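You operate a simulated robot arm through the tools that you are given. There is no shell and no other tool. Be economical: measure what you need, move in short steps, check, and stop when the job is done.

You run a simulated robot arm. Do the job below in one go: nothing can be reset, and whatever is moved stays where it is left.

TASK
Unclamp the yellow and orange housings and shut them in the blue box.

The check looks at the end state, three seconds after you hand in, the way a careful person would. Anything else that was tipped, shoved, dropped, spilled or broken makes it a failure.

THE ROBOT
A 5-joint arm with a two-finger parallel gripper, fixed in place. Base frame: the origin is at the foot of the arm, x ahead of it, y to its left, z up; the work surface is at about z = 0.4. Units: cm, rad, N and s.
With the tool pointing down near the work surface it reaches from about 26 to 68 cm from the base axis. Its first joint turns from -1.152 to 1.152 rad. The tool tilts only in the upright plane through the base axis and itself; it spins freely about its own axis. Payload 2.9 kg.
Tool frame: the origin (TCP) lies between the finger pads and is the grasp point; the fingertips stand 3 cm ahead of it; z points along the fingers, y is the line along which they close. Largest opening 11 cm; finger width 2, thickness 1; the body of the gripper, 4.8 by 11.2 cm, starts 5.5 cm behind the TCP.
Orientation is told as [roll, pitch, yaw] about the base's x, y, z axes, in that order, counted from this pose: with the fingers straight down and closing along the base's y, the tool's x points along the base's -x, its y along +y and its z along -z.

THE INTERFACE
- The arm moves only by the tool step_arm. Its argument "series" is a list of rows, each a list of 7 numbers: the shift along the tool's x, y, z in units of 300 mm (1.0 is 300 mm), then the turn, a rotation vector about the tool's x, y, z in units of 60 degrees (1.0 is 60 degrees), then the gripper command, from -1 (shut) to 1 (fully open), values between in proportion. In form: [[x, y, z, rx, ry, rz, hand], ...]. A call has 1 to 8 rows; each row is the pose to reach, as a shift and turn from the pose commanded when the call began, along the tool's axes at that moment. A call with a number of a shift or a turn outside -1 to 1 is refused whole. A row lasts 0.2 s, in which the tool goes at most 5 cm and 0.15 rad; a call with a longer step from one row to the next is refused whole, and so is a gripper value outside its range. Where a pose cannot be reached the arm comes as near as it can. A force on the tool above 70 N (or 10 N above the force at the start of the call, whichever is more), or a blocked arm, ends the call early, and 0.2 s more pass. The fingers move at their own pace (about 10.8 cm/s each) and stop on an object; they squeeze with about 33 N. The grip force told is the motor's: it shows also when the fingers shut on nothing. Time passes only in rows, and 0.2 s behind the last, so rows that repeat a pose let the fingers close. It gives the time, the measured TCP pose, the force on the tool (base axes), the opening and the grip force at its end, in the units of the frame above (readings bear some noise).
- Cameras (640 x 400 px; columns grow to the right, rows downward): "scene" is fixed at [1.63, -43.53, 61.73]; the picture's right is [0.92, -0.40, 0.00], its down [-0.18, -0.41, -0.89] and it looks along [0.36, 0.82, -0.45] (base axes); focal length 309 px, centre (320, 200). "wrist" rides on the gripper at [7.2, 1.7, -10.3] in the tool frame; the picture's right is [-0.23, 0.97, 0.00], its down [-0.76, -0.18, -0.62] and it looks along [-0.61, -0.14, 0.78] (tool axes); focal length 222 px, centre (320, 200). There is no depth. A picture from a camera that has moved, and an enlarged one, comes with that camera's place and axes in the base frame and with its lens.
- camera(camera): a new picture of that camera. It takes no simulated time.
- enlarge(camera, box): a new picture of the part [left, top, right, bottom] of that camera's present view, enlarged. It takes no simulated time.
- sign_off(): hands the job in; it is judged then, once.

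Go step by step. Nothing tells you positions but the pictures and the camera data: compare them with the known pose of the tool, close in by small moves and look again before you grip or let go. The budget is 120 turns and 64 pictures, counting those below and the enlarged ones. Unless the task says otherwise, let go and move clear before handing in, and close with one line.

The tools are called as name(argument=value, ...) on one line, values as JSON. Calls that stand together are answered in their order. step_arm: Moves the arm, as the interface text tells. Its arguments: {"type":"object","properties":{"series":{"type":"array","items":{"type":"array","items":{"type":"number"}}}},"required":["series"]} The other tools are called the same way: camera (camera) takes a picture; enlarge (camera, box) takes an enlarged picture of a part of a camera's view; sign_off () hands the job in.

At the start:

```text
time_s: 0.0
tcp_pos: [34.59, 17.66, 42.71]
tcp_rot: [0.0, 0.0, 0.002]
contact_force: [-0.2, -0.7, -0.4]
grip_width: 11.01
finger_force: 0.1
```

scene: 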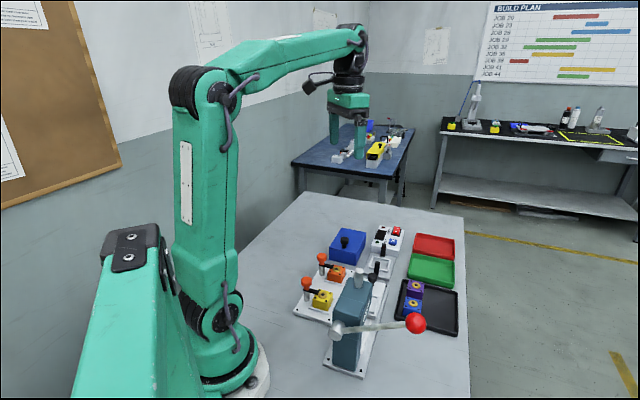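
wrist: 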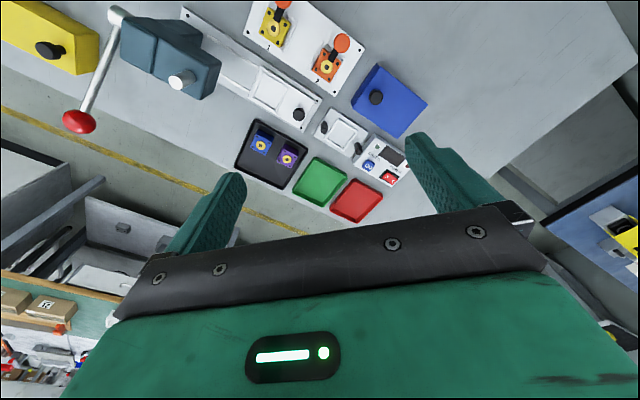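

I see a white plate with two clamps holding a yellow and an orange housing, a blue box with a lid (black knob), a press and trays. I'll look closer first.

enlarge(camera="scene", box=[280, 210, 480, 335])

enlarge(camera="wrist", box=[220, 0, 460, 150])

```text
3.20 times, centred on (380, 272) of scene
camera zoom: at [1.63, -43.53, 61.73], right [0.92, -0.4, 0.0], down [-0.18, -0.41, -0.89], along [0.36, 0.82, -0.45], focal length 988 px, centre (128, -32)
```

zoom: 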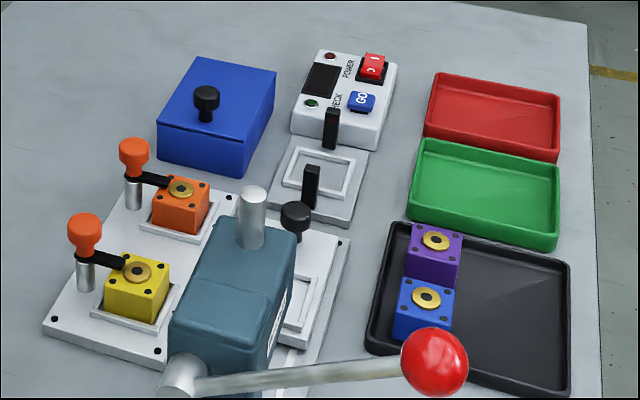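

```text
2.67 times, centred on (340, 75) of wrist
camera zoom: at [27.3, 19.36, 53.15], right [0.23, 0.97, 0.0], down [0.76, -0.18, 0.62], along [0.61, -0.14, -0.78], focal length 592 px, centre (267, 533)
```

zoom: 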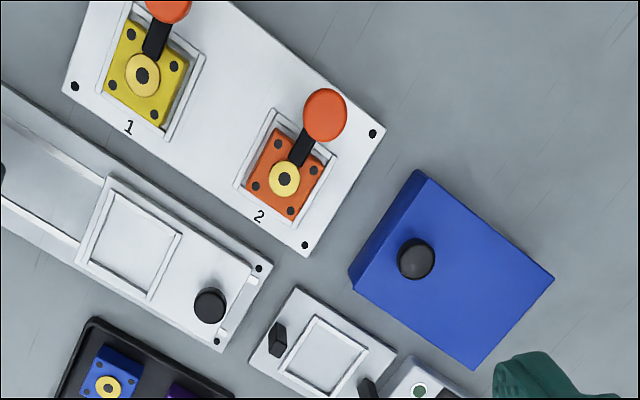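

The housings' tops lie near (26.3, 11.4, 4.1) and (34.3, 19.1, 4.1), the orange clamp knob near (31, 22.4, 8). I need to know how the clamps work and how the box opens.

enlarge(camera="scene", box=[294, 244, 358, 324])

enlarge(camera="scene", box=[320, 220, 380, 270])

enlarge(camera="wrist", box=[245, 0, 365, 90])

```text
5.00 times, centred on (326, 284) of scene
camera zoom: at [1.63, -43.53, 61.73], right [0.92, -0.4, 0.0], down [-0.18, -0.41, -0.89], along [0.36, 0.82, -0.45], focal length 1543 px, centre (290, -220)
```

zoom: 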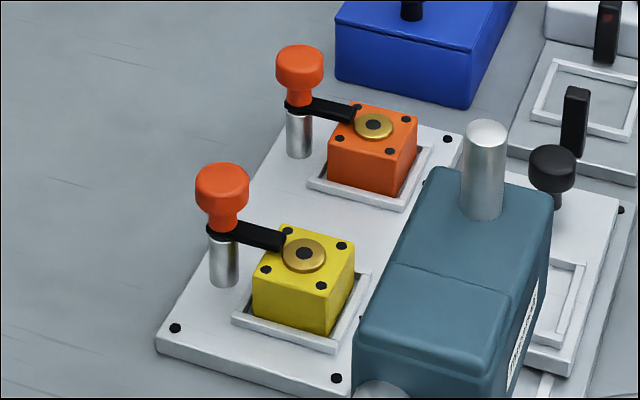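

```text
8.00 times, centred on (350, 245) of scene
camera zoom: at [1.63, -43.53, 61.73], right [0.92, -0.4, 0.0], down [-0.18, -0.41, -0.89], along [0.36, 0.82, -0.45], focal length 2469 px, centre (80, -160)
```

zoom: 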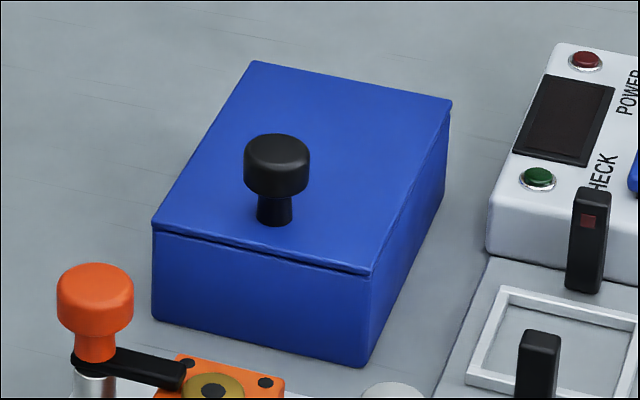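

```text
4.44 times, centred on (305, 45) of wrist
camera zoom: at [27.3, 19.36, 53.15], right [0.23, 0.97, 0.0], down [0.76, -0.18, 0.62], along [0.61, -0.14, -0.78], focal length 987 px, centre (387, 889)
```

zoom: 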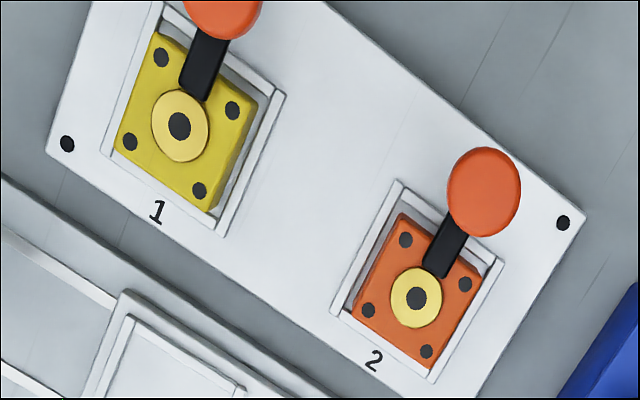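

The clamps look like swing arms on posts with orange turning knobs; the box lid looks hinged at its far short edge. I move above the orange clamp knob to look closer.

step_arm(series=[[0.02, 0.026, 0.126, 0, 0, 0, -0.1], [0.04, 0.053, 0.252, 0, 0, 0, -0.1], [0.06, 0.079, 0.378, 0, 0, 0, -0.1], [0.08, 0.105, 0.505, 0, 0, 0, -0.1], [0.1, 0.132, 0.631, 0, 0, 0, -0.1], [0.12, 0.158, 0.757, 0, 0, 0, -0.1]])

camera(camera="wrist")

camera(camera="scene")

```text
time_s: 1.4
tcp_pos: [30.97, 22.37, 19.94]
tcp_rot: [0.001, -0.003, -0.001]
contact_force: [-0.1, 0.6, 0.3]
grip_width: 4.95
finger_force: 0.1
```

```text
56 pictures are left
camera wrist: at [23.68, 24.02, 30.47], right [0.23, 0.97, 0.0], down [0.76, -0.18, 0.62], along [0.61, -0.14, -0.78], focal length 222 px, centre (320, 200)
```

wrist: 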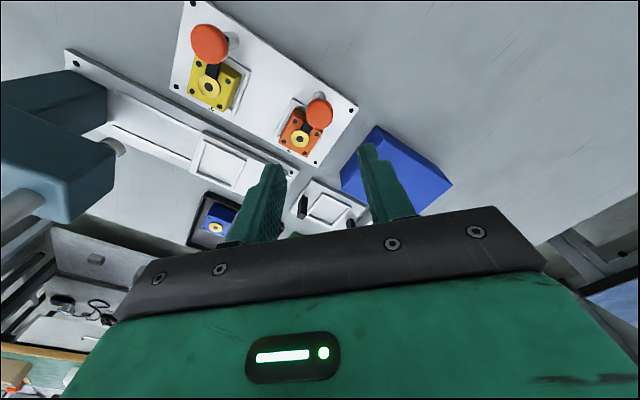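

```text
55 pictures are left
```

scene: 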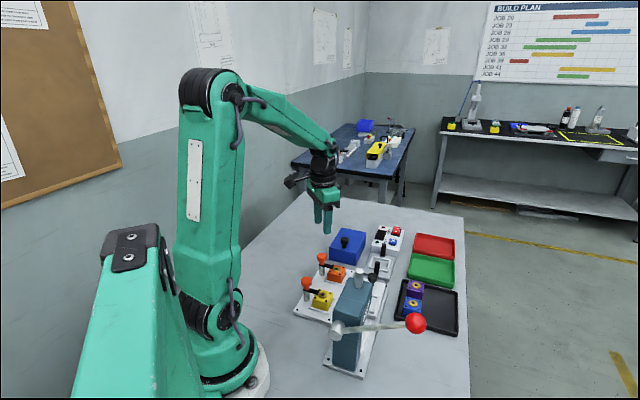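

The knob is at about (30.7, 22.4). I come down to just above it and look again.

step_arm(series=[[0.004, 0, 0.1, 0, 0, 0, -0.1], [0.008, 0, 0.2, 0, 0, 0, -0.1], [0.008, 0, 0.265, 0, 0, 0, -0.1]])

camera(camera="wrist")

enlarge(camera="scene", box=[280, 210, 380, 310])

```text
time_s: 2.2
tcp_pos: [30.7, 22.27, 12.3]
tcp_rot: [0.0, 0.0, 0.0]
contact_force: [0.6, 0.3, 0.4]
grip_width: 4.96
finger_force: 0.0
```

```text
54 pictures are left
camera wrist: at [23.43, 23.98, 22.62], right [0.23, 0.97, 0.0], down [0.76, -0.18, 0.62], along [0.61, -0.14, -0.78], focal length 222 px, centre (320, 200)
```

wrist: 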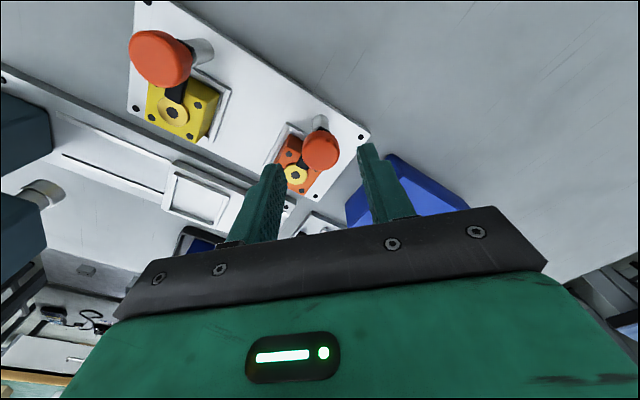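

```text
4.00 times, centred on (330, 260) of scene
camera zoom: at [1.63, -43.53, 61.73], right [0.92, -0.4, 0.0], down [-0.18, -0.41, -0.89], along [0.36, 0.82, -0.45], focal length 1235 px, centre (280, -40)
```

zoom: 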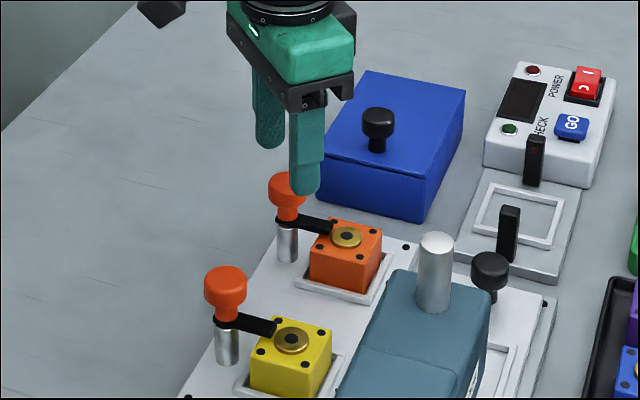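

Aligned with the knob at about (30.7, 22.4). I descend around its head and close.

step_arm(series=[[0, 0.004, 0.06, 0, 0, 0, -0.1], [0, 0.004, 0.127, 0, 0, 0, -0.1], [0, 0.004, 0.127, 0, 0, 0, -1], [0, 0.004, 0.127, 0, 0, 0, -1]])

enlarge(camera="scene", box=[280, 210, 380, 310])

```text
time_s: 3.2
tcp_pos: [30.75, 22.29, 8.17]
tcp_rot: [-0.001, 0.003, -0.002]
contact_force: [-0.1, -23.1, 7.9]
grip_width: 2.73
finger_force: 45.0
```

```text
4.00 times, centred on (330, 260) of scene
camera zoom: at [1.63, -43.53, 61.72], right [0.92, -0.4, 0.0], down [-0.18, -0.41, -0.89], along [0.36, 0.82, -0.45], focal length 1235 px, centre (280, -40)
```

zoom: 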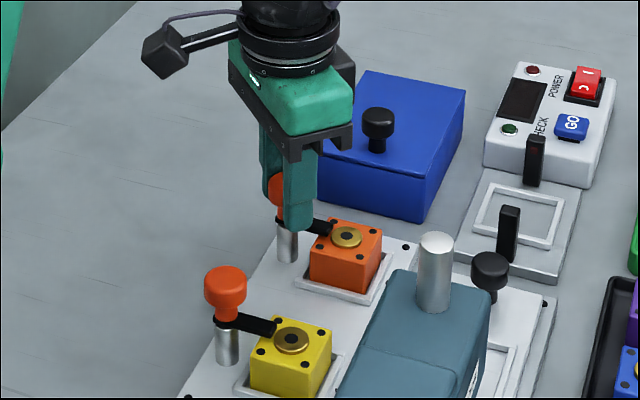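

Gripped (2.7 cm head). I turn it a little counter-clockwise and watch the arm and the force.

step_arm(series=[[0, -0.002, 0, 0, 0, 0, -1], [0, -0.003, 0, 0, 0, -0.13, -1], [0, -0.003, 0, 0, 0, -0.26, -1], [0, -0.003, 0, 0, 0, -0.39, -1]])

enlarge(camera="scene", box=[280, 210, 380, 310])

```text
time_s: 4.2
tcp_pos: [30.7, 22.28, 8.27]
tcp_rot: [0.0, 0.001, 0.411]
contact_force: [-0.8, -24.5, -6.0]
grip_width: 2.78
finger_force: 45.1
```

```text
4.00 times, centred on (330, 260) of scene
camera zoom: at [1.63, -43.53, 61.73], right [0.92, -0.4, 0.0], down [-0.18, -0.41, -0.89], along [0.36, 0.82, -0.45], focal length 1235 px, centre (280, -40)
```

zoom: 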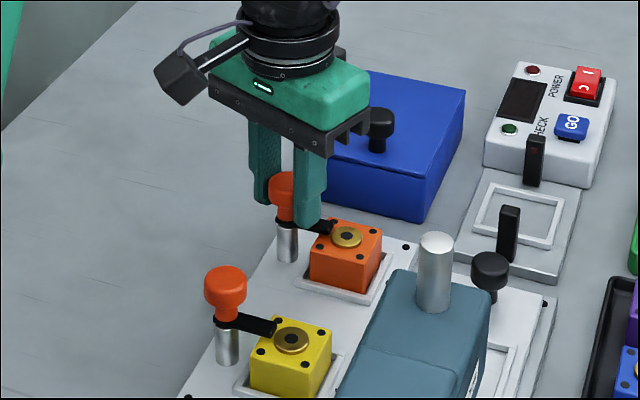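

The knob seems to slip and the arm stays put in this direction. I try the other way.

step_arm(series=[[0, 0, 0, 0, 0, 0.13, -1], [0, 0, 0, 0, 0, 0.26, -1], [0, 0, 0, 0, 0, 0.39, -1], [0, 0, 0, 0, 0, 0.52, -1], [0, 0, 0, 0, 0, 0.65, -1], [0, 0, 0, 0, 0, 0.78, -1]])

enlarge(camera="scene", box=[280, 210, 380, 310])

```text
time_s: 5.6
tcp_pos: [30.7, 22.38, 8.25]
tcp_rot: [0.0, 0.001, -0.414]
contact_force: [13.6, -31.8, -24.2]
grip_width: 2.78
finger_force: 45.0
```

```text
4.00 times, centred on (330, 260) of scene
camera zoom: at [1.64, -43.52, 61.73], right [0.92, -0.4, 0.0], down [-0.18, -0.41, -0.89], along [0.36, 0.82, -0.45], focal length 1235 px, centre (280, -40)
```

zoom: 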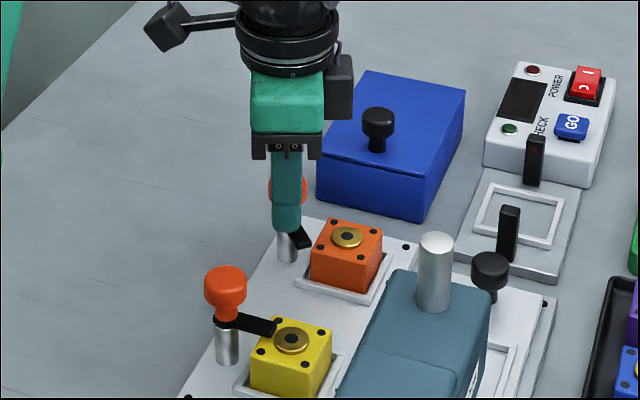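

Turning clockwise swings the arm off the orange housing. I continue to roughly a right angle or a bit more.

step_arm(series=[[0, 0, 0, 0, 0, 0.13, -1], [0, 0, 0, 0, 0, 0.26, -1], [0, 0, 0, 0, 0, 0.39, -1], [0, 0, 0, 0, 0, 0.52, -1], [0, 0, 0, 0, 0, 0.65, -1], [0, 0, 0, 0, 0, 0.78, -1]])

enlarge(camera="scene", box=[280, 210, 380, 310])

```text
time_s: 7.0
tcp_pos: [30.7, 22.35, 8.24]
tcp_rot: [0.001, 0.001, -1.223]
contact_force: [3.3, -3.0, -19.8]
grip_width: 2.79
finger_force: 45.0
```

```text
4.00 times, centred on (330, 260) of scene
camera zoom: at [1.64, -43.52, 61.73], right [0.92, -0.4, 0.0], down [-0.18, -0.41, -0.89], along [0.36, 0.82, -0.45], focal length 1235 px, centre (280, -40)
```

zoom: 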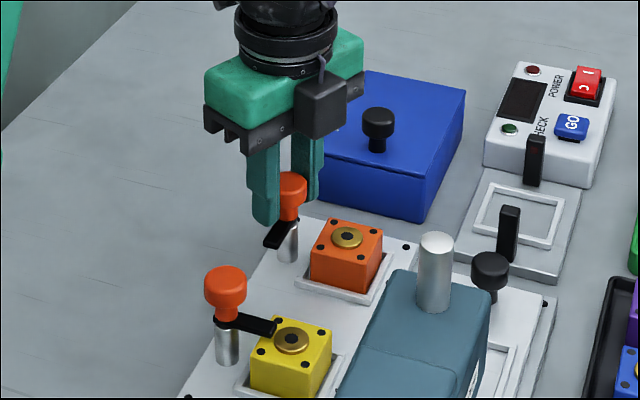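

The orange clamp is clear of its housing. I let go, rise, and turn back to yaw 0.

step_arm(series=[[0, 0, 0, 0, 0, 0, -0.1], [0, 0, 0, 0, 0, 0, -0.1], [0, 0, -0.08, 0, 0, 0, -0.1], [0, 0, -0.18, 0, 0, -0.1, -0.1], [0, 0, -0.18, 0, 0, -0.23, -0.1], [0, 0, -0.18, 0, 0, -0.36, -0.1], [0, 0, -0.18, 0, 0, -0.49, -0.1], [0, 0, -0.18, 0, 0, -0.62, -0.1]])

step_arm(series=[[0, 0, 0, 0, 0, -0.13, -0.1], [0, 0, 0, 0, 0, -0.26, -0.1], [0, 0, 0, 0, 0, -0.39, -0.1], [0, 0, 0, 0, 0, -0.5, -0.1], [0, 0, 0, 0, 0, -0.548, -0.1]])

```text
time_s: 8.8
tcp_pos: [30.68, 22.37, 13.77]
tcp_rot: [-0.001, 0.0, -0.575]
contact_force: [-0.6, -0.1, -0.9]
grip_width: 4.95
finger_force: 0.0
```

```text
time_s: 10.0
tcp_pos: [30.64, 22.4, 13.82]
tcp_rot: [0.0, 0.001, 0.0]
contact_force: [0.2, 0.2, 0.1]
grip_width: 4.95
finger_force: 0.1
```

Now I move over the yellow knob, about (22.9, 14.7).

step_arm(series=[[0.086, -0.085, 0, 0, 0, 0, -0.1], [0.172, -0.17, 0, 0, 0, 0, -0.1], [0.258, -0.255, 0, 0, 0, 0, -0.1], [0.258, -0.255, 0.05, 0, 0, 0, -0.1]])

camera(camera="wrist")

enlarge(camera="scene", box=[270, 220, 370, 320])

```text
time_s: 11.0
tcp_pos: [23.13, 14.62, 12.12]
tcp_rot: [0.0, 0.0, -0.002]
contact_force: [-0.3, -0.3, 0.4]
grip_width: 4.95
finger_force: 0.1
```

```text
48 pictures are left
camera wrist: at [15.87, 16.38, 22.49], right [0.23, 0.97, 0.0], down [0.76, -0.18, 0.62], along [0.61, -0.14, -0.78], focal length 222 px, centre (320, 200)
```

wrist: 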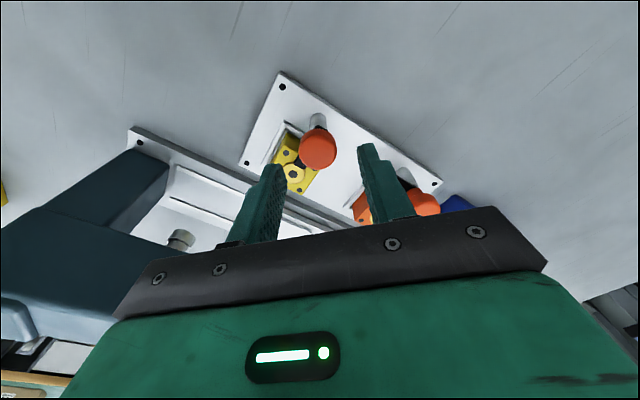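

```text
4.00 times, centred on (320, 270) of scene
camera zoom: at [1.63, -43.53, 61.73], right [0.92, -0.4, 0.0], down [-0.18, -0.41, -0.89], along [0.36, 0.82, -0.45], focal length 1235 px, centre (320, -80)
```

zoom: 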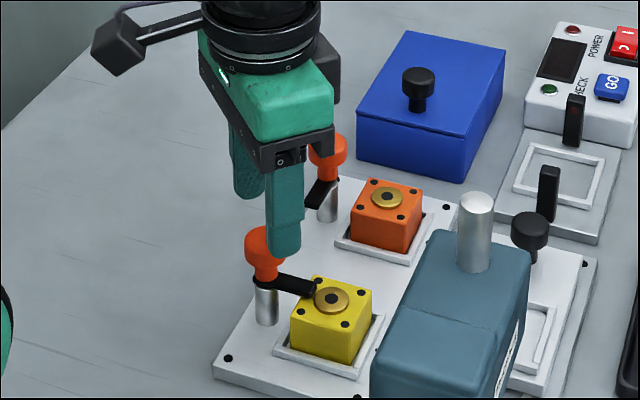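

The knob is lined up. I go down and grip.

step_arm(series=[[-0.006, 0, 0.06, 0, 0, 0, -0.1], [-0.006, 0, 0.127, 0, 0, 0, -0.1], [-0.006, 0, 0.127, 0, 0, 0, -0.1]])

enlarge(camera="wrist", box=[220, 100, 420, 225])

```text
time_s: 11.8
tcp_pos: [23.2, 14.58, 8.24]
tcp_rot: [0.0, 0.0, 0.0]
contact_force: [0.6, -0.4, -1.2]
grip_width: 4.94
finger_force: 0.1
```

```text
3.20 times, centred on (320, 162) of wrist
camera zoom: at [15.99, 16.44, 18.62], right [0.23, 0.97, 0.0], down [0.76, -0.18, 0.62], along [0.61, -0.14, -0.78], focal length 711 px, centre (320, 320)
```

zoom: 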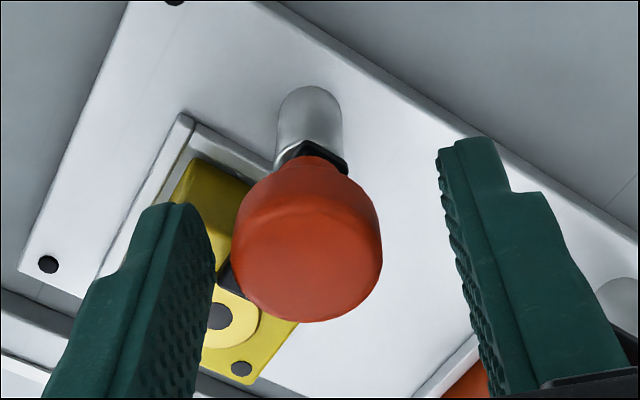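

The knob centre is slightly nearer the base (x ≈ 22.8). I correct and grip.

step_arm(series=[[0.012, 0, 0, 0, 0, 0, -0.1], [0.012, 0.001, 0, 0, 0, 0, -1], [0.012, 0.001, 0, 0, 0, 0, -1]])

step_arm(series=[[0, 0, 0, 0, 0, 0.13, -1], [0, 0, 0, 0, 0, 0.26, -1], [0, 0, 0, 0, 0, 0.39, -1]])

enlarge(camera="scene", box=[270, 220, 370, 320])

```text
time_s: 12.6
tcp_pos: [22.68, 14.56, 8.29]
tcp_rot: [-0.003, 0.007, -0.005]
contact_force: [5.4, -44.7, 2.8]
grip_width: 2.7
finger_force: 44.6
```

```text
time_s: 13.4
tcp_pos: [22.69, 14.64, 8.26]
tcp_rot: [-0.001, 0.002, -0.41]
contact_force: [12.9, -29.9, -34.8]
grip_width: 2.73
finger_force: 45.0
```

```text
4.00 times, centred on (320, 270) of scene
camera zoom: at [1.64, -43.52, 61.73], right [0.92, -0.4, 0.0], down [-0.18, -0.41, -0.89], along [0.36, 0.82, -0.45], focal length 1235 px, centre (320, -80)
```

zoom: 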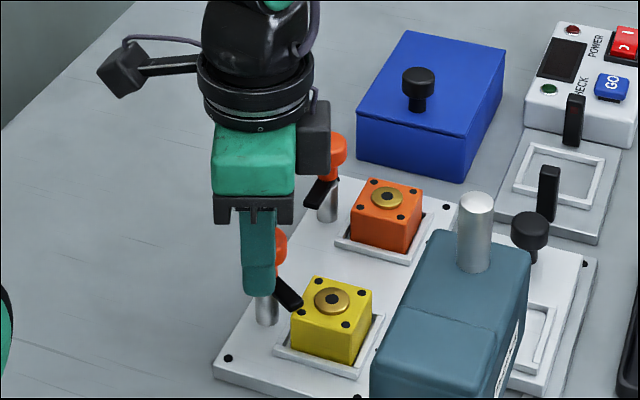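

The yellow clamp swings too. I continue to about a right angle.

step_arm(series=[[0, 0, 0, 0, 0, 0.13, -1], [0, 0, 0, 0, 0, 0.26, -1], [0, 0, 0, 0, 0, 0.39, -1], [0, 0, 0, 0, 0, 0.52, -1], [0, 0, 0, 0, 0, 0.65, -1], [0, 0, 0, 0, 0, 0.78, -1], [0, 0, 0, 0, 0, 0.91, -1], [0, 0, 0, 0, 0, 1.0, -1]])

enlarge(camera="scene", box=[270, 220, 370, 320])

```text
time_s: 15.2
tcp_pos: [22.89, 14.78, 8.43]
tcp_rot: [0.005, 0.002, -1.459]
contact_force: [18.5, 12.1, -37.7]
grip_width: 2.73
finger_force: 45.5
```

```text
4.00 times, centred on (320, 270) of scene
camera zoom: at [1.65, -43.52, 61.73], right [0.92, -0.4, 0.0], down [-0.18, -0.41, -0.89], along [0.36, 0.82, -0.45], focal length 1235 px, centre (320, -80)
```

zoom: 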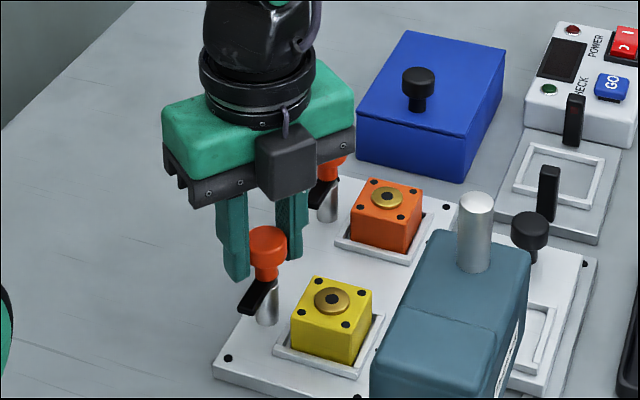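

Both clamps are swung away. I let go, rise, and start turning toward the lid-knob orientation.

step_arm(series=[[0, 0, 0, 0, 0, 0, -0.1], [0, 0, 0, 0, 0, 0, -0.1], [0, 0, -0.08, 0, 0, 0, -0.1], [0, 0, -0.2, 0, 0, 0, -0.1], [0, 0, -0.2, 0, 0, -0.14, -0.1], [0, 0, -0.2, 0, 0, -0.28, -0.1], [0, 0, -0.2, 0, 0, -0.42, -0.1], [0, 0, -0.2, 0, 0, -0.56, -0.1]])

```text
time_s: 17.0
tcp_pos: [22.8, 14.68, 14.41]
tcp_rot: [0.002, 0.0, -0.87]
contact_force: [-0.3, 0.0, -0.2]
grip_width: 4.96
finger_force: 0.1
```

step_arm(series=[[-0.01, 0.1, 0, 0, 0, -0.14, -0.1], [-0.023, 0.2, 0, 0, 0, -0.28, -0.1], [-0.035, 0.3, 0, 0, 0, -0.42, -0.1], [-0.046, 0.4, 0, 0, 0, -0.56, -0.1], [-0.058, 0.5, 0, 0, 0, -0.7, -0.1], [-0.07, 0.6, 0, 0, 0, -0.84, -0.1], [-0.081, 0.703, 0, 0, 0, -0.97, -0.1]])

step_arm(series=[[0, 0, 0, 0, 0, -0.14, -0.1], [0, 0, 0, 0, 0, -0.28, -0.1], [0, 0, 0, 0, 0, -0.42, -0.1], [0, 0, 0, 0, 0, -0.56, -0.1], [0, 0, 0.05, 0, 0, -0.61, -0.1]])

camera(camera="wrist")

enlarge(camera="scene", box=[290, 190, 410, 300])

```text
time_s: 18.6
tcp_pos: [40.62, 26.47, 14.45]
tcp_rot: [0.0, 0.0, 0.147]
contact_force: [-0.2, 0.1, -0.4]
grip_width: 4.96
finger_force: 0.1
```

```text
time_s: 19.8
tcp_pos: [40.51, 26.32, 12.78]
tcp_rot: [0.0, -0.001, 0.784]
contact_force: [-0.6, -0.6, -0.4]
grip_width: 4.93
finger_force: 0.0
```

```text
43 pictures are left
camera wrist: at [34.12, 22.6, 23.27], right [-0.53, 0.85, 0.0], down [0.66, 0.41, 0.62], along [0.53, 0.33, -0.78], focal length 222 px, centre (320, 200)
```

wrist: 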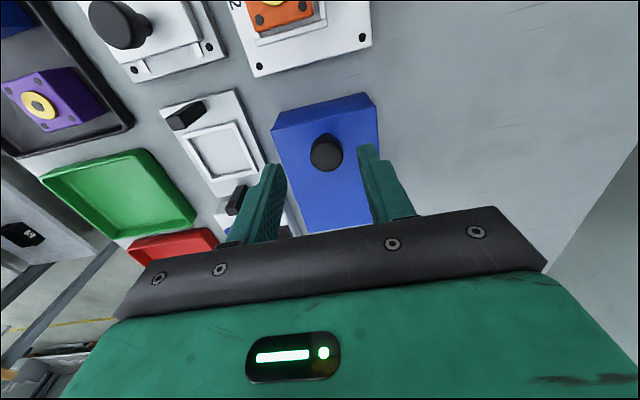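

```text
3.64 times, centred on (350, 245) of scene
camera zoom: at [1.63, -43.53, 61.73], right [0.92, -0.4, 0.0], down [-0.18, -0.41, -0.89], along [0.36, 0.82, -0.45], focal length 1122 px, centre (211, 36)
```

zoom: 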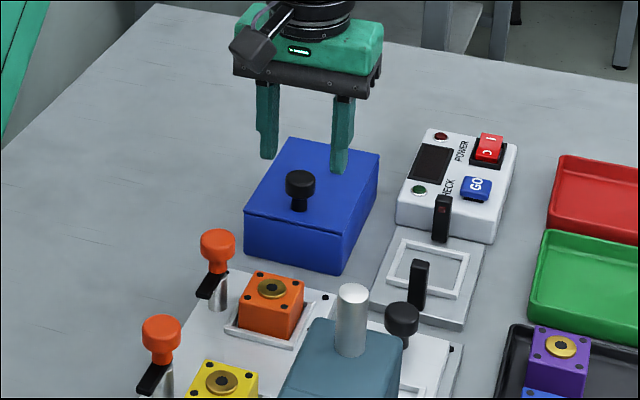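

The lid knob is at about (40.3, 26.65). I go down around it, closing along the hinge direction.

step_arm(series=[[-0.003, 0.0125, 0.07, 0, 0, 0, -0.1], [-0.003, 0.0125, 0.139, 0, 0, 0, -0.1], [-0.003, 0.0125, 0.139, 0, 0, 0, -0.1]])

enlarge(camera="wrist", box=[220, 100, 420, 225])

enlarge(camera="scene", box=[310, 200, 390, 270])

```text
time_s: 20.6
tcp_pos: [40.38, 26.75, 8.63]
tcp_rot: [0.0, 0.0, 0.785]
contact_force: [0.7, 0.1, -0.3]
grip_width: 4.97
finger_force: 0.0
```

```text
3.20 times, centred on (320, 162) of wrist
camera zoom: at [33.93, 22.88, 18.99], right [-0.53, 0.85, 0.0], down [0.66, 0.41, 0.62], along [0.53, 0.33, -0.78], focal length 711 px, centre (320, 320)
```

zoom: 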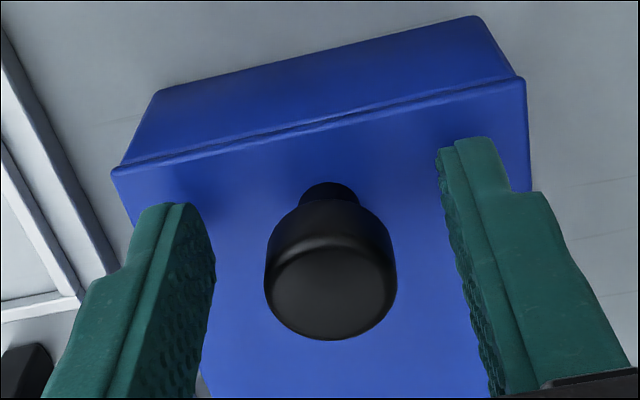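

```text
5.71 times, centred on (350, 235) of scene
camera zoom: at [1.63, -43.53, 61.73], right [0.92, -0.4, 0.0], down [-0.18, -0.41, -0.89], along [0.36, 0.82, -0.45], focal length 1764 px, centre (149, 0)
```

zoom: 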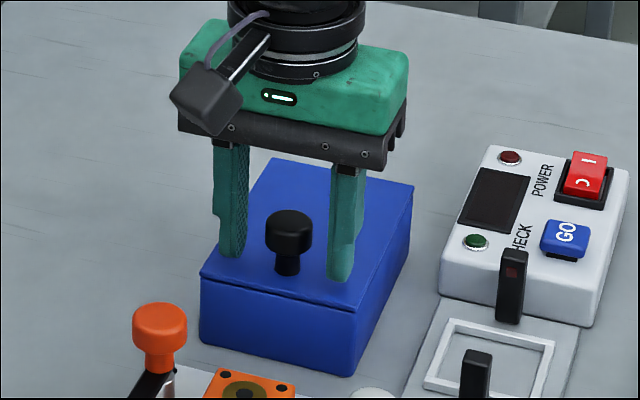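

Centred well; a small forward correction, then I close and lift about 1.2 cm to test the lid.

step_arm(series=[[-0.01, 0, 0, 0, 0, 0, -0.1], [-0.01, 0, 0, 0, 0, 0, -1], [-0.01, 0, 0, 0, 0, 0, -1], [-0.011, 0, -0.02, 0, 0, 0, -1], [-0.013, 0, -0.04, 0, 0, 0, -1]])

enlarge(camera="scene", box=[310, 200, 390, 270])

```text
time_s: 21.8
tcp_pos: [40.31, 26.95, 9.49]
tcp_rot: [0.003, 0.012, 0.783]
contact_force: [2.1, 0.8, -42.9]
grip_width: 2.49
finger_force: 45.5
```

```text
5.71 times, centred on (350, 235) of scene
camera zoom: at [1.65, -43.51, 61.74], right [0.92, -0.4, 0.0], down [-0.18, -0.41, -0.89], along [0.36, 0.82, -0.45], focal length 1764 px, centre (149, 0)
```

zoom: 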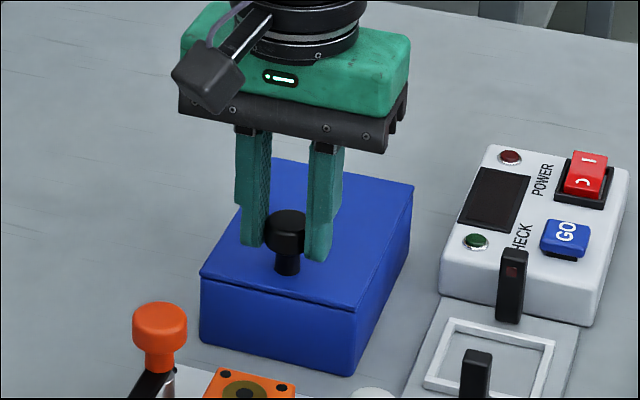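

The fingers slid up the knob and the lid did not rise, so it does not simply lift with this grip. I release, back off upward, and inspect the box more closely.

step_arm(series=[[0, 0, 0, 0, 0, 0, -0.1], [0, 0, 0, 0, 0, 0, -0.1], [0, 0, -0.1, 0, 0, 0, -0.1], [0.05, 0, -0.2, 0, 0, 0, -0.1], [0.15, 0, -0.3, 0, 0, 0, -0.1], [0.25, 0, -0.3, 0, 0, 0, -0.1]])

enlarge(camera="wrist", box=[240, 80, 400, 240])

enlarge(camera="scene", box=[322, 220, 372, 270])

```text
time_s: 23.2
tcp_pos: [35.09, 21.79, 19.04]
tcp_rot: [0.001, 0.0, 0.784]
contact_force: [0.1, -0.3, 0.4]
grip_width: 4.97
finger_force: 0.1
```

```text
2.50 times, centred on (320, 160) of wrist
camera zoom: at [28.73, 17.94, 29.34], right [-0.53, 0.85, 0.0], down [0.66, 0.41, 0.62], along [0.53, 0.33, -0.78], focal length 555 px, centre (320, 300)
```

zoom: 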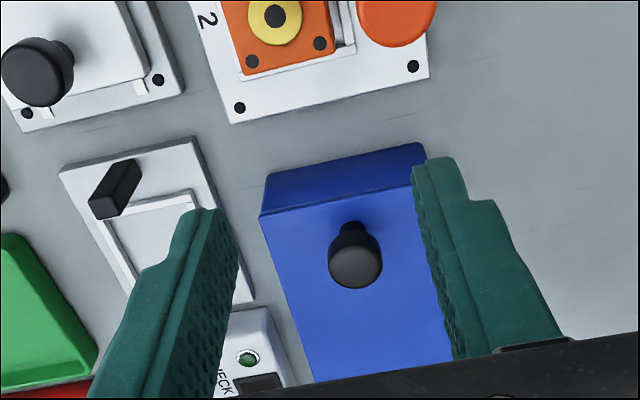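

```text
8.00 times, centred on (347, 245) of scene
camera zoom: at [1.63, -43.52, 61.73], right [0.92, -0.4, 0.0], down [-0.18, -0.41, -0.89], along [0.36, 0.82, -0.45], focal length 2469 px, centre (104, -160)
```

zoom: 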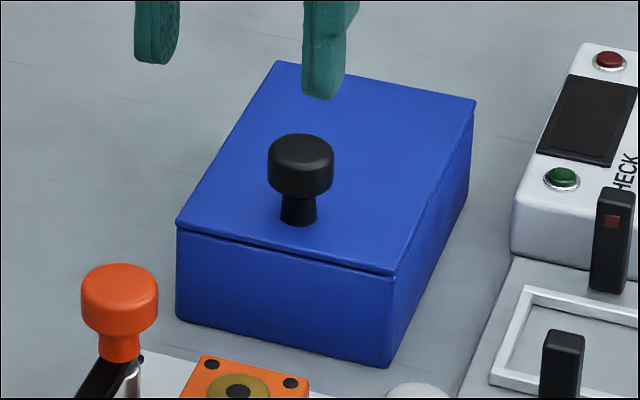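

The 43 N pull neither raised the lid nor the box, so the box is fixed and the lid perhaps slides or is latched. I grip the knob again and test a gentle slide away from the front.

step_arm(series=[[-0.1, 0, 0.04, 0, 0, 0, -0.1], [-0.2, 0, 0.14, 0, 0, 0, -0.1], [-0.25, 0, 0.24, 0, 0, 0, -0.1], [-0.25, 0, 0.345, 0, 0, 0, -0.1], [-0.25, 0, 0.345, 0, 0, 0, -1], [-0.25, 0, 0.345, 0, 0, 0, -1]])

step_arm(series=[[-0.01, 0, 0, 0, 0, 0, -1], [-0.02, 0, 0, 0, 0, 0, -1]])

```text
time_s: 24.6
tcp_pos: [40.51, 27.13, 8.62]
tcp_rot: [0.0, -0.002, 0.783]
contact_force: [10.2, -10.0, -0.9]
grip_width: 2.47
finger_force: 45.0
```

```text
time_s: 25.2
tcp_pos: [41.0, 27.52, 8.72]
tcp_rot: [0.0, -0.001, 0.784]
contact_force: [6.9, -5.6, 7.5]
grip_width: 2.45
finger_force: 45.1
```

It moved with no resistance: the lid seems to slide backward. I check.

step_arm(series=[[-0.03, 0, 0, 0, 0, 0, -1], [-0.06, 0, 0, 0, 0, 0, -1]])

enlarge(camera="scene", box=[310, 200, 390, 270])

```text
time_s: 25.8
tcp_pos: [42.24, 28.89, 8.72]
tcp_rot: [-0.002, -0.004, 0.782]
contact_force: [9.2, -9.8, 18.1]
grip_width: 2.44
finger_force: 45.2
```

```text
5.71 times, centred on (350, 235) of scene
camera zoom: at [1.62, -43.53, 61.72], right [0.92, -0.4, 0.0], down [-0.18, -0.41, -0.89], along [0.36, 0.82, -0.45], focal length 1764 px, centre (149, 0)
```

zoom: 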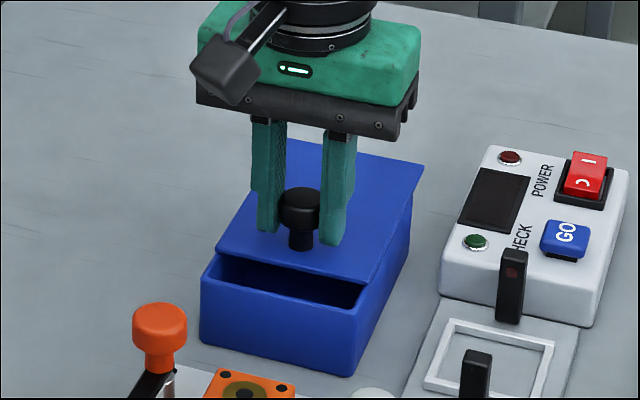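

It is a sliding lid. I keep sliding it back.

step_arm(series=[[-0.05, 0, 0, 0, 0, 0, -1], [-0.1, 0, 0, 0, 0, 0, -1], [-0.15, 0, 0, 0, 0, 0, -1], [-0.2, 0, 0, 0, 0, 0, -1]])

enlarge(camera="scene", box=[310, 200, 390, 270])

```text
time_s: 26.8
tcp_pos: [46.49, 33.06, 8.58]
tcp_rot: [0.001, -0.003, 0.782]
contact_force: [13.0, -11.9, 16.3]
grip_width: 2.45
finger_force: 45.1
```

```text
5.71 times, centred on (350, 235) of scene
camera zoom: at [1.62, -43.53, 61.72], right [0.92, -0.4, 0.0], down [-0.18, -0.41, -0.89], along [0.36, 0.82, -0.45], focal length 1764 px, centre (149, 0)
```

zoom: 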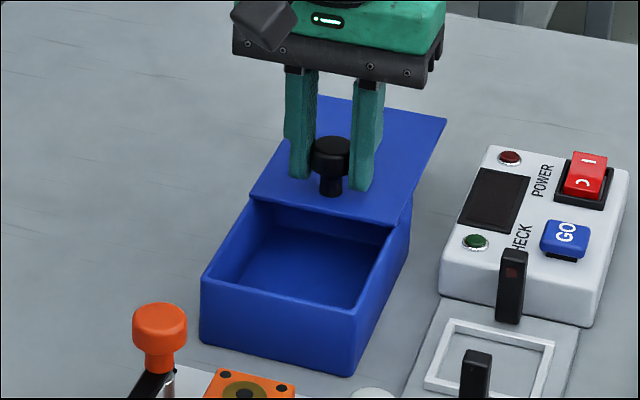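

The box is mostly open. I slide about 2 cm further.

step_arm(series=[[-0.03, 0, 0, 0, 0, 0, -1], [-0.06, 0, 0, 0, 0, 0, -1], [-0.08, 0, 0, 0, 0, 0, -1]])

enlarge(camera="scene", box=[310, 200, 390, 270])

```text
time_s: 27.6
tcp_pos: [48.25, 34.81, 8.65]
tcp_rot: [-0.001, -0.001, 0.785]
contact_force: [8.8, -8.7, 18.7]
grip_width: 2.45
finger_force: 44.7
```

```text
5.71 times, centred on (350, 235) of scene
camera zoom: at [1.62, -43.54, 61.72], right [0.92, -0.4, 0.0], down [-0.18, -0.41, -0.89], along [0.36, 0.82, -0.45], focal length 1764 px, centre (149, 0)
```

zoom: 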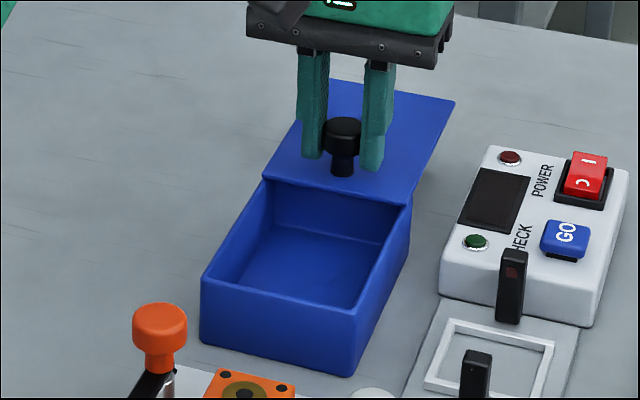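

The opening is now about 10.5 cm, enough for both housings. I release the knob and rise, then check the lid stays put.

step_arm(series=[[0, 0, 0, 0, 0, 0, -0.1], [0, 0, 0, 0, 0, 0, -0.1], [0, 0, -0.1, 0, 0, 0, -0.1], [0, 0, -0.25, 0, 0, 0, 0.2]])

enlarge(camera="scene", box=[290, 190, 410, 310])

```text
time_s: 28.6
tcp_pos: [48.21, 34.62, 16.11]
tcp_rot: [0.0, 0.002, 0.784]
contact_force: [-0.2, -0.1, 0.3]
grip_width: 6.62
finger_force: 0.1
```

```text
3.33 times, centred on (350, 250) of scene
camera zoom: at [1.63, -43.53, 61.73], right [0.92, -0.4, 0.0], down [-0.18, -0.41, -0.89], along [0.36, 0.82, -0.45], focal length 1029 px, centre (220, 33)
```

zoom: 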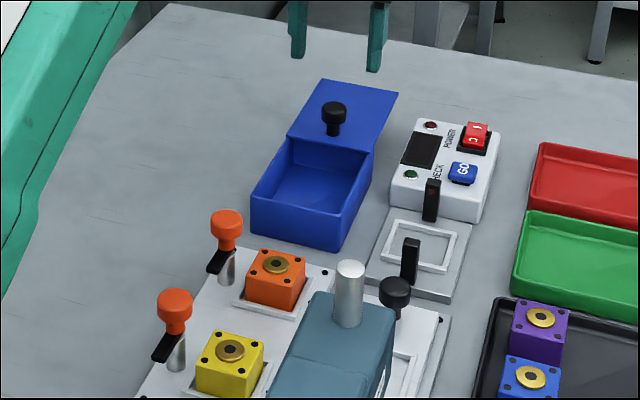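

The lid stays. Now I go above the orange housing at about (34.3, 19.1), turning so the fingers close along the plate's length.

step_arm(series=[[0.098, -0.005, 0, 0, 0, 0.14, 0.2], [0.197, -0.01, 0, 0, 0, 0.28, 0.2], [0.296, -0.015, 0, 0, 0, 0.42, 0.2], [0.394, -0.02, 0, 0, 0, 0.56, 0.2], [0.493, -0.025, 0, 0, 0, 0.7, 0.2], [0.591, -0.03, 0, 0, 0, 0.84, 0.2], [0.69, -0.035, 0, 0, 0, 0.98, 0.2]])

step_arm(series=[[0, 0, 0, 0, 0, 0.14, 0.2], [0, 0, 0, 0, 0, 0.28, 0.2], [0, 0, 0, 0, 0, 0.42, 0.2], [0, 0, 0.05, 0, 0, 0.52, 0.2], [0, 0, 0.1, 0, 0, 0.52, 0.2]])

camera(camera="wrist")

enlarge(camera="scene", box=[280, 220, 380, 320])

```text
time_s: 30.2
tcp_pos: [34.09, 19.53, 16.06]
tcp_rot: [0.001, 0.0, -0.246]
contact_force: [0.0, 0.3, 0.2]
grip_width: 6.59
finger_force: 0.1
```

```text
time_s: 31.4
tcp_pos: [34.16, 19.38, 13.18]
tcp_rot: [0.001, -0.001, -0.79]
contact_force: [-0.7, -0.1, -0.7]
grip_width: 6.61
finger_force: 0.1
```

```text
32 pictures are left
camera wrist: at [30.3, 25.88, 23.51], right [0.85, 0.52, 0.0], down [0.41, -0.67, 0.62], along [0.33, -0.53, -0.78], focal length 222 px, centre (320, 200)
```

wrist: 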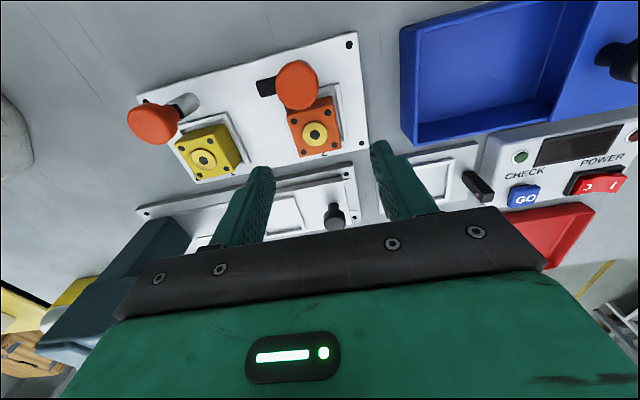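

```text
4.00 times, centred on (330, 270) of scene
camera zoom: at [1.63, -43.53, 61.73], right [0.92, -0.4, 0.0], down [-0.18, -0.41, -0.89], along [0.36, 0.82, -0.45], focal length 1235 px, centre (280, -80)
```

zoom: 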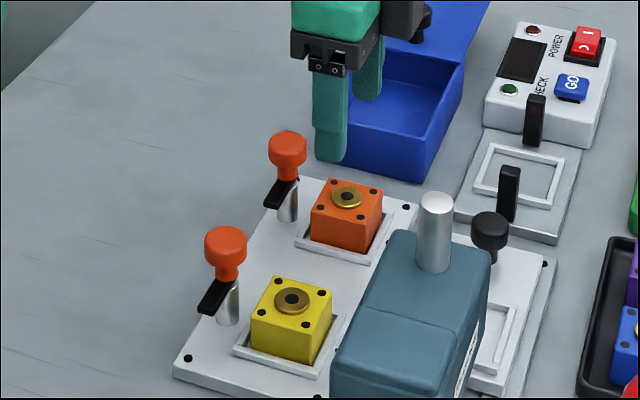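

The orange housing is at about (34.05, 19.1). I descend over it and check before gripping.

step_arm(series=[[-0.002, -0.005, 0.1, 0, 0, 0, 0.2], [-0.004, -0.009, 0.2, 0, 0, 0, 0.2], [-0.004, -0.009, 0.24, 0, 0, 0, 0.2]])

enlarge(camera="wrist", box=[220, 75, 420, 225])

enlarge(camera="scene", box=[300, 230, 380, 300])

```text
time_s: 32.2
tcp_pos: [34.07, 19.09, 5.7]
tcp_rot: [0.002, -0.001, -0.787]
contact_force: [0.4, -0.3, -0.9]
grip_width: 6.58
finger_force: 0.0
```

```text
2.67 times, centred on (320, 150) of wrist
camera zoom: at [30.13, 25.48, 16.08], right [0.85, 0.53, 0.0], down [0.41, -0.67, 0.62], along [0.33, -0.53, -0.78], focal length 592 px, centre (320, 333)
```

zoom: 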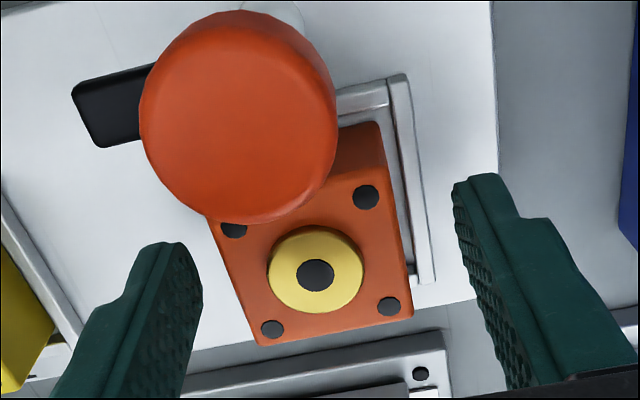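

```text
5.71 times, centred on (340, 265) of scene
camera zoom: at [1.63, -43.53, 61.73], right [0.92, -0.4, 0.0], down [-0.18, -0.41, -0.89], along [0.36, 0.82, -0.45], focal length 1764 px, centre (206, -171)
```

zoom: 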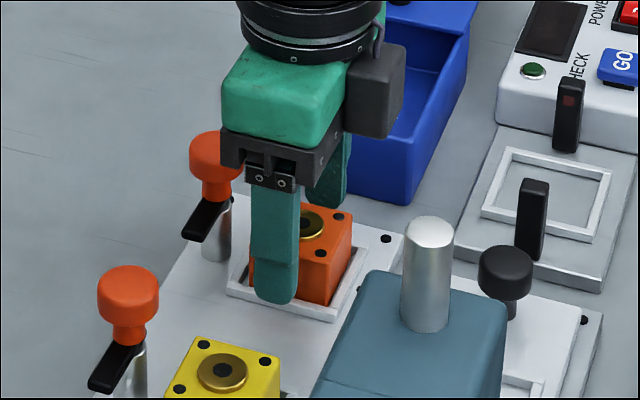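

Centred well. I lower a little more and grip the orange housing.

step_arm(series=[[-0.007, 0, 0.027, 0, 0, 0, 0.2], [-0.007, 0, 0.027, 0, 0, 0, -1], [-0.007, 0, 0.027, 0, 0, 0, -1], [-0.007, 0, 0.027, 0, 0, 0, -1]])

step_arm(series=[[0, 0, -0.05, 0, 0, 0, -1], [0, 0, -0.12, 0, 0, 0, -1], [0, 0, -0.22, 0, 0, 0, -1], [0, 0, -0.32, 0, 0, 0, -1]])

enlarge(camera="scene", box=[290, 210, 390, 310])

```text
time_s: 33.2
tcp_pos: [34.31, 19.01, 5.02]
tcp_rot: [-0.001, 0.0, -0.787]
contact_force: [0.5, -0.7, -0.2]
grip_width: 4.14
finger_force: 32.5
```

```text
time_s: 34.2
tcp_pos: [34.26, 18.99, 14.63]
tcp_rot: [0.0, 0.001, -0.787]
contact_force: [-0.5, 0.5, -1.2]
grip_width: 4.15
finger_force: 32.4
```

```text
4.00 times, centred on (340, 260) of scene
camera zoom: at [1.63, -43.53, 61.73], right [0.92, -0.4, 0.0], down [-0.18, -0.41, -0.89], along [0.36, 0.82, -0.45], focal length 1235 px, centre (240, -40)
```

zoom: 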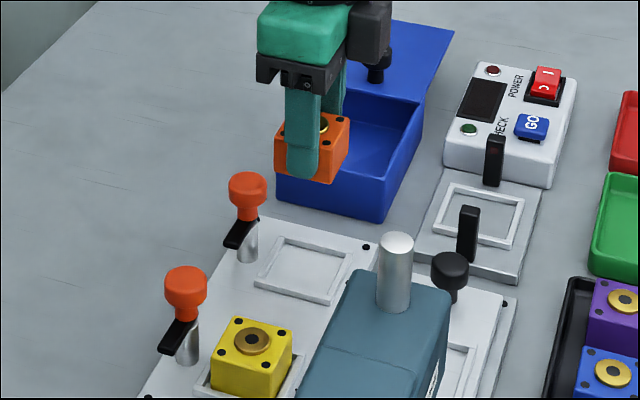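

The orange housing is held (4.1 cm). I carry it over the back half of the box, turning 90° so the fingers close across its width.

step_arm(series=[[0.005, 0.074, 0, 0, 0, -0.14, -1], [0.01, 0.149, 0, 0, 0, -0.28, -1], [0.015, 0.223, 0, 0, 0, -0.42, -1], [0.02, 0.298, 0, 0, 0, -0.56, -1], [0.025, 0.372, 0, 0, 0, -0.7, -1], [0.03, 0.447, 0, 0, 0, -0.84, -1], [0.035, 0.521, 0, 0, 0, -0.98, -1]])

step_arm(series=[[0, 0, 0, 0, 0, -0.14, -1], [0, 0, 0, 0, 0, -0.28, -1], [0, 0, 0, 0, 0, -0.42, -1], [0, 0, 0.02, 0, 0, -0.52, -1], [0, 0, 0.1, 0, 0, -0.52, -1]])

camera(camera="wrist")

enlarge(camera="scene", box=[310, 190, 400, 270])

```text
time_s: 35.8
tcp_pos: [44.69, 30.75, 14.49]
tcp_rot: [0.0, 0.001, 0.242]
contact_force: [-0.6, -0.3, -1.0]
grip_width: 4.12
finger_force: 33.3
```

```text
time_s: 37.0
tcp_pos: [44.75, 30.59, 11.51]
tcp_rot: [0.0, 0.0, 0.787]
contact_force: [0.0, -0.1, -1.8]
grip_width: 4.13
finger_force: 33.2
```

```text
27 pictures are left
camera wrist: at [38.36, 26.75, 21.91], right [-0.53, 0.85, 0.0], down [0.66, 0.41, 0.62], along [0.53, 0.33, -0.78], focal length 222 px, centre (320, 200)
```

wrist: 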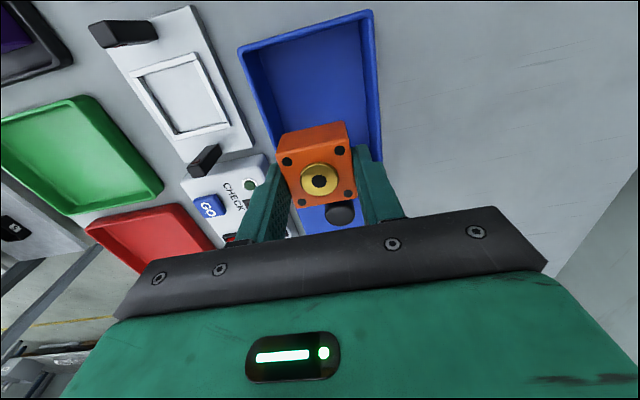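

```text
5.00 times, centred on (355, 230) of scene
camera zoom: at [1.63, -43.53, 61.73], right [0.92, -0.4, 0.0], down [-0.18, -0.41, -0.89], along [0.36, 0.82, -0.45], focal length 1543 px, centre (145, 50)
```

zoom: 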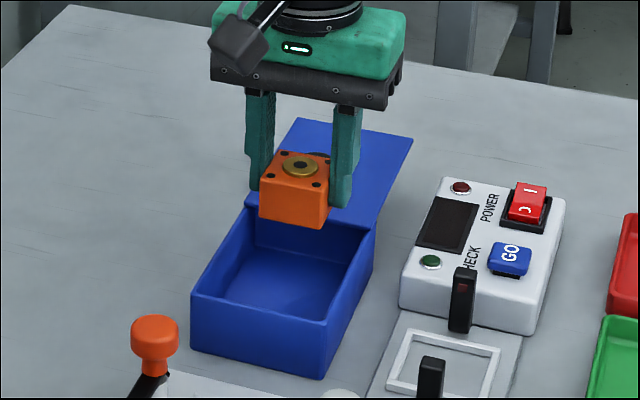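

The housing is over the back half; box centreline is about 0.45 cm to one side. I shift and lower it inside.

step_arm(series=[[0, 0.015, 0.03, 0, 0, 0, -1], [0, 0.015, 0.1, 0, 0, 0, -1], [0, 0.015, 0.16, 0, 0, 0, -1]])

enlarge(camera="scene", box=[310, 190, 400, 270])

enlarge(camera="wrist", box=[200, 0, 440, 230])

```text
time_s: 37.8
tcp_pos: [44.22, 31.07, 6.81]
tcp_rot: [-0.001, 0.001, 0.784]
contact_force: [-0.4, -0.3, -0.7]
grip_width: 4.13
finger_force: 33.1
```

```text
5.00 times, centred on (355, 230) of scene
camera zoom: at [1.63, -43.53, 61.73], right [0.92, -0.4, 0.0], down [-0.18, -0.41, -0.89], along [0.36, 0.82, -0.45], focal length 1543 px, centre (145, 50)
```

zoom: 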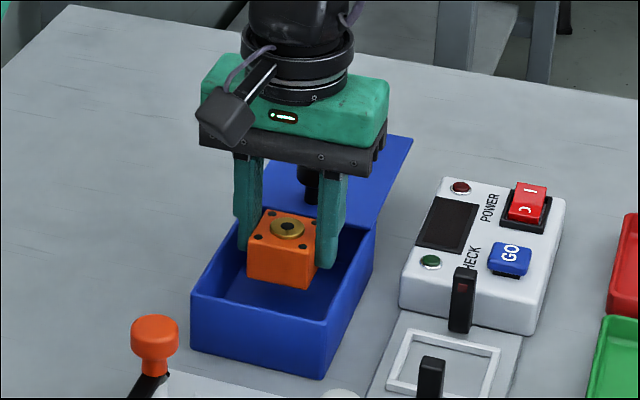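

```text
1.74 times, centred on (320, 115) of wrist
camera zoom: at [37.87, 27.18, 17.14], right [-0.53, 0.85, 0.0], down [0.66, 0.41, 0.62], along [0.53, 0.33, -0.78], focal length 386 px, centre (320, 348)
```

zoom: 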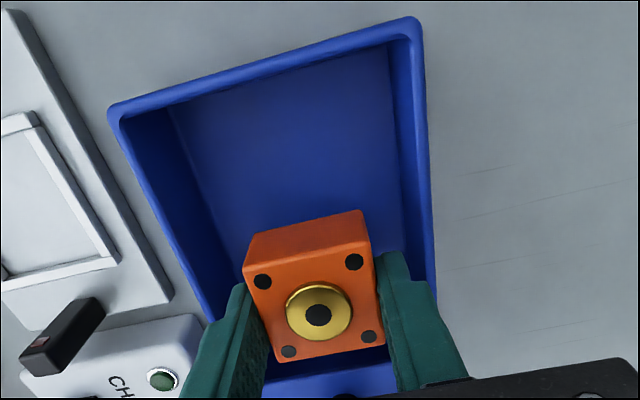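

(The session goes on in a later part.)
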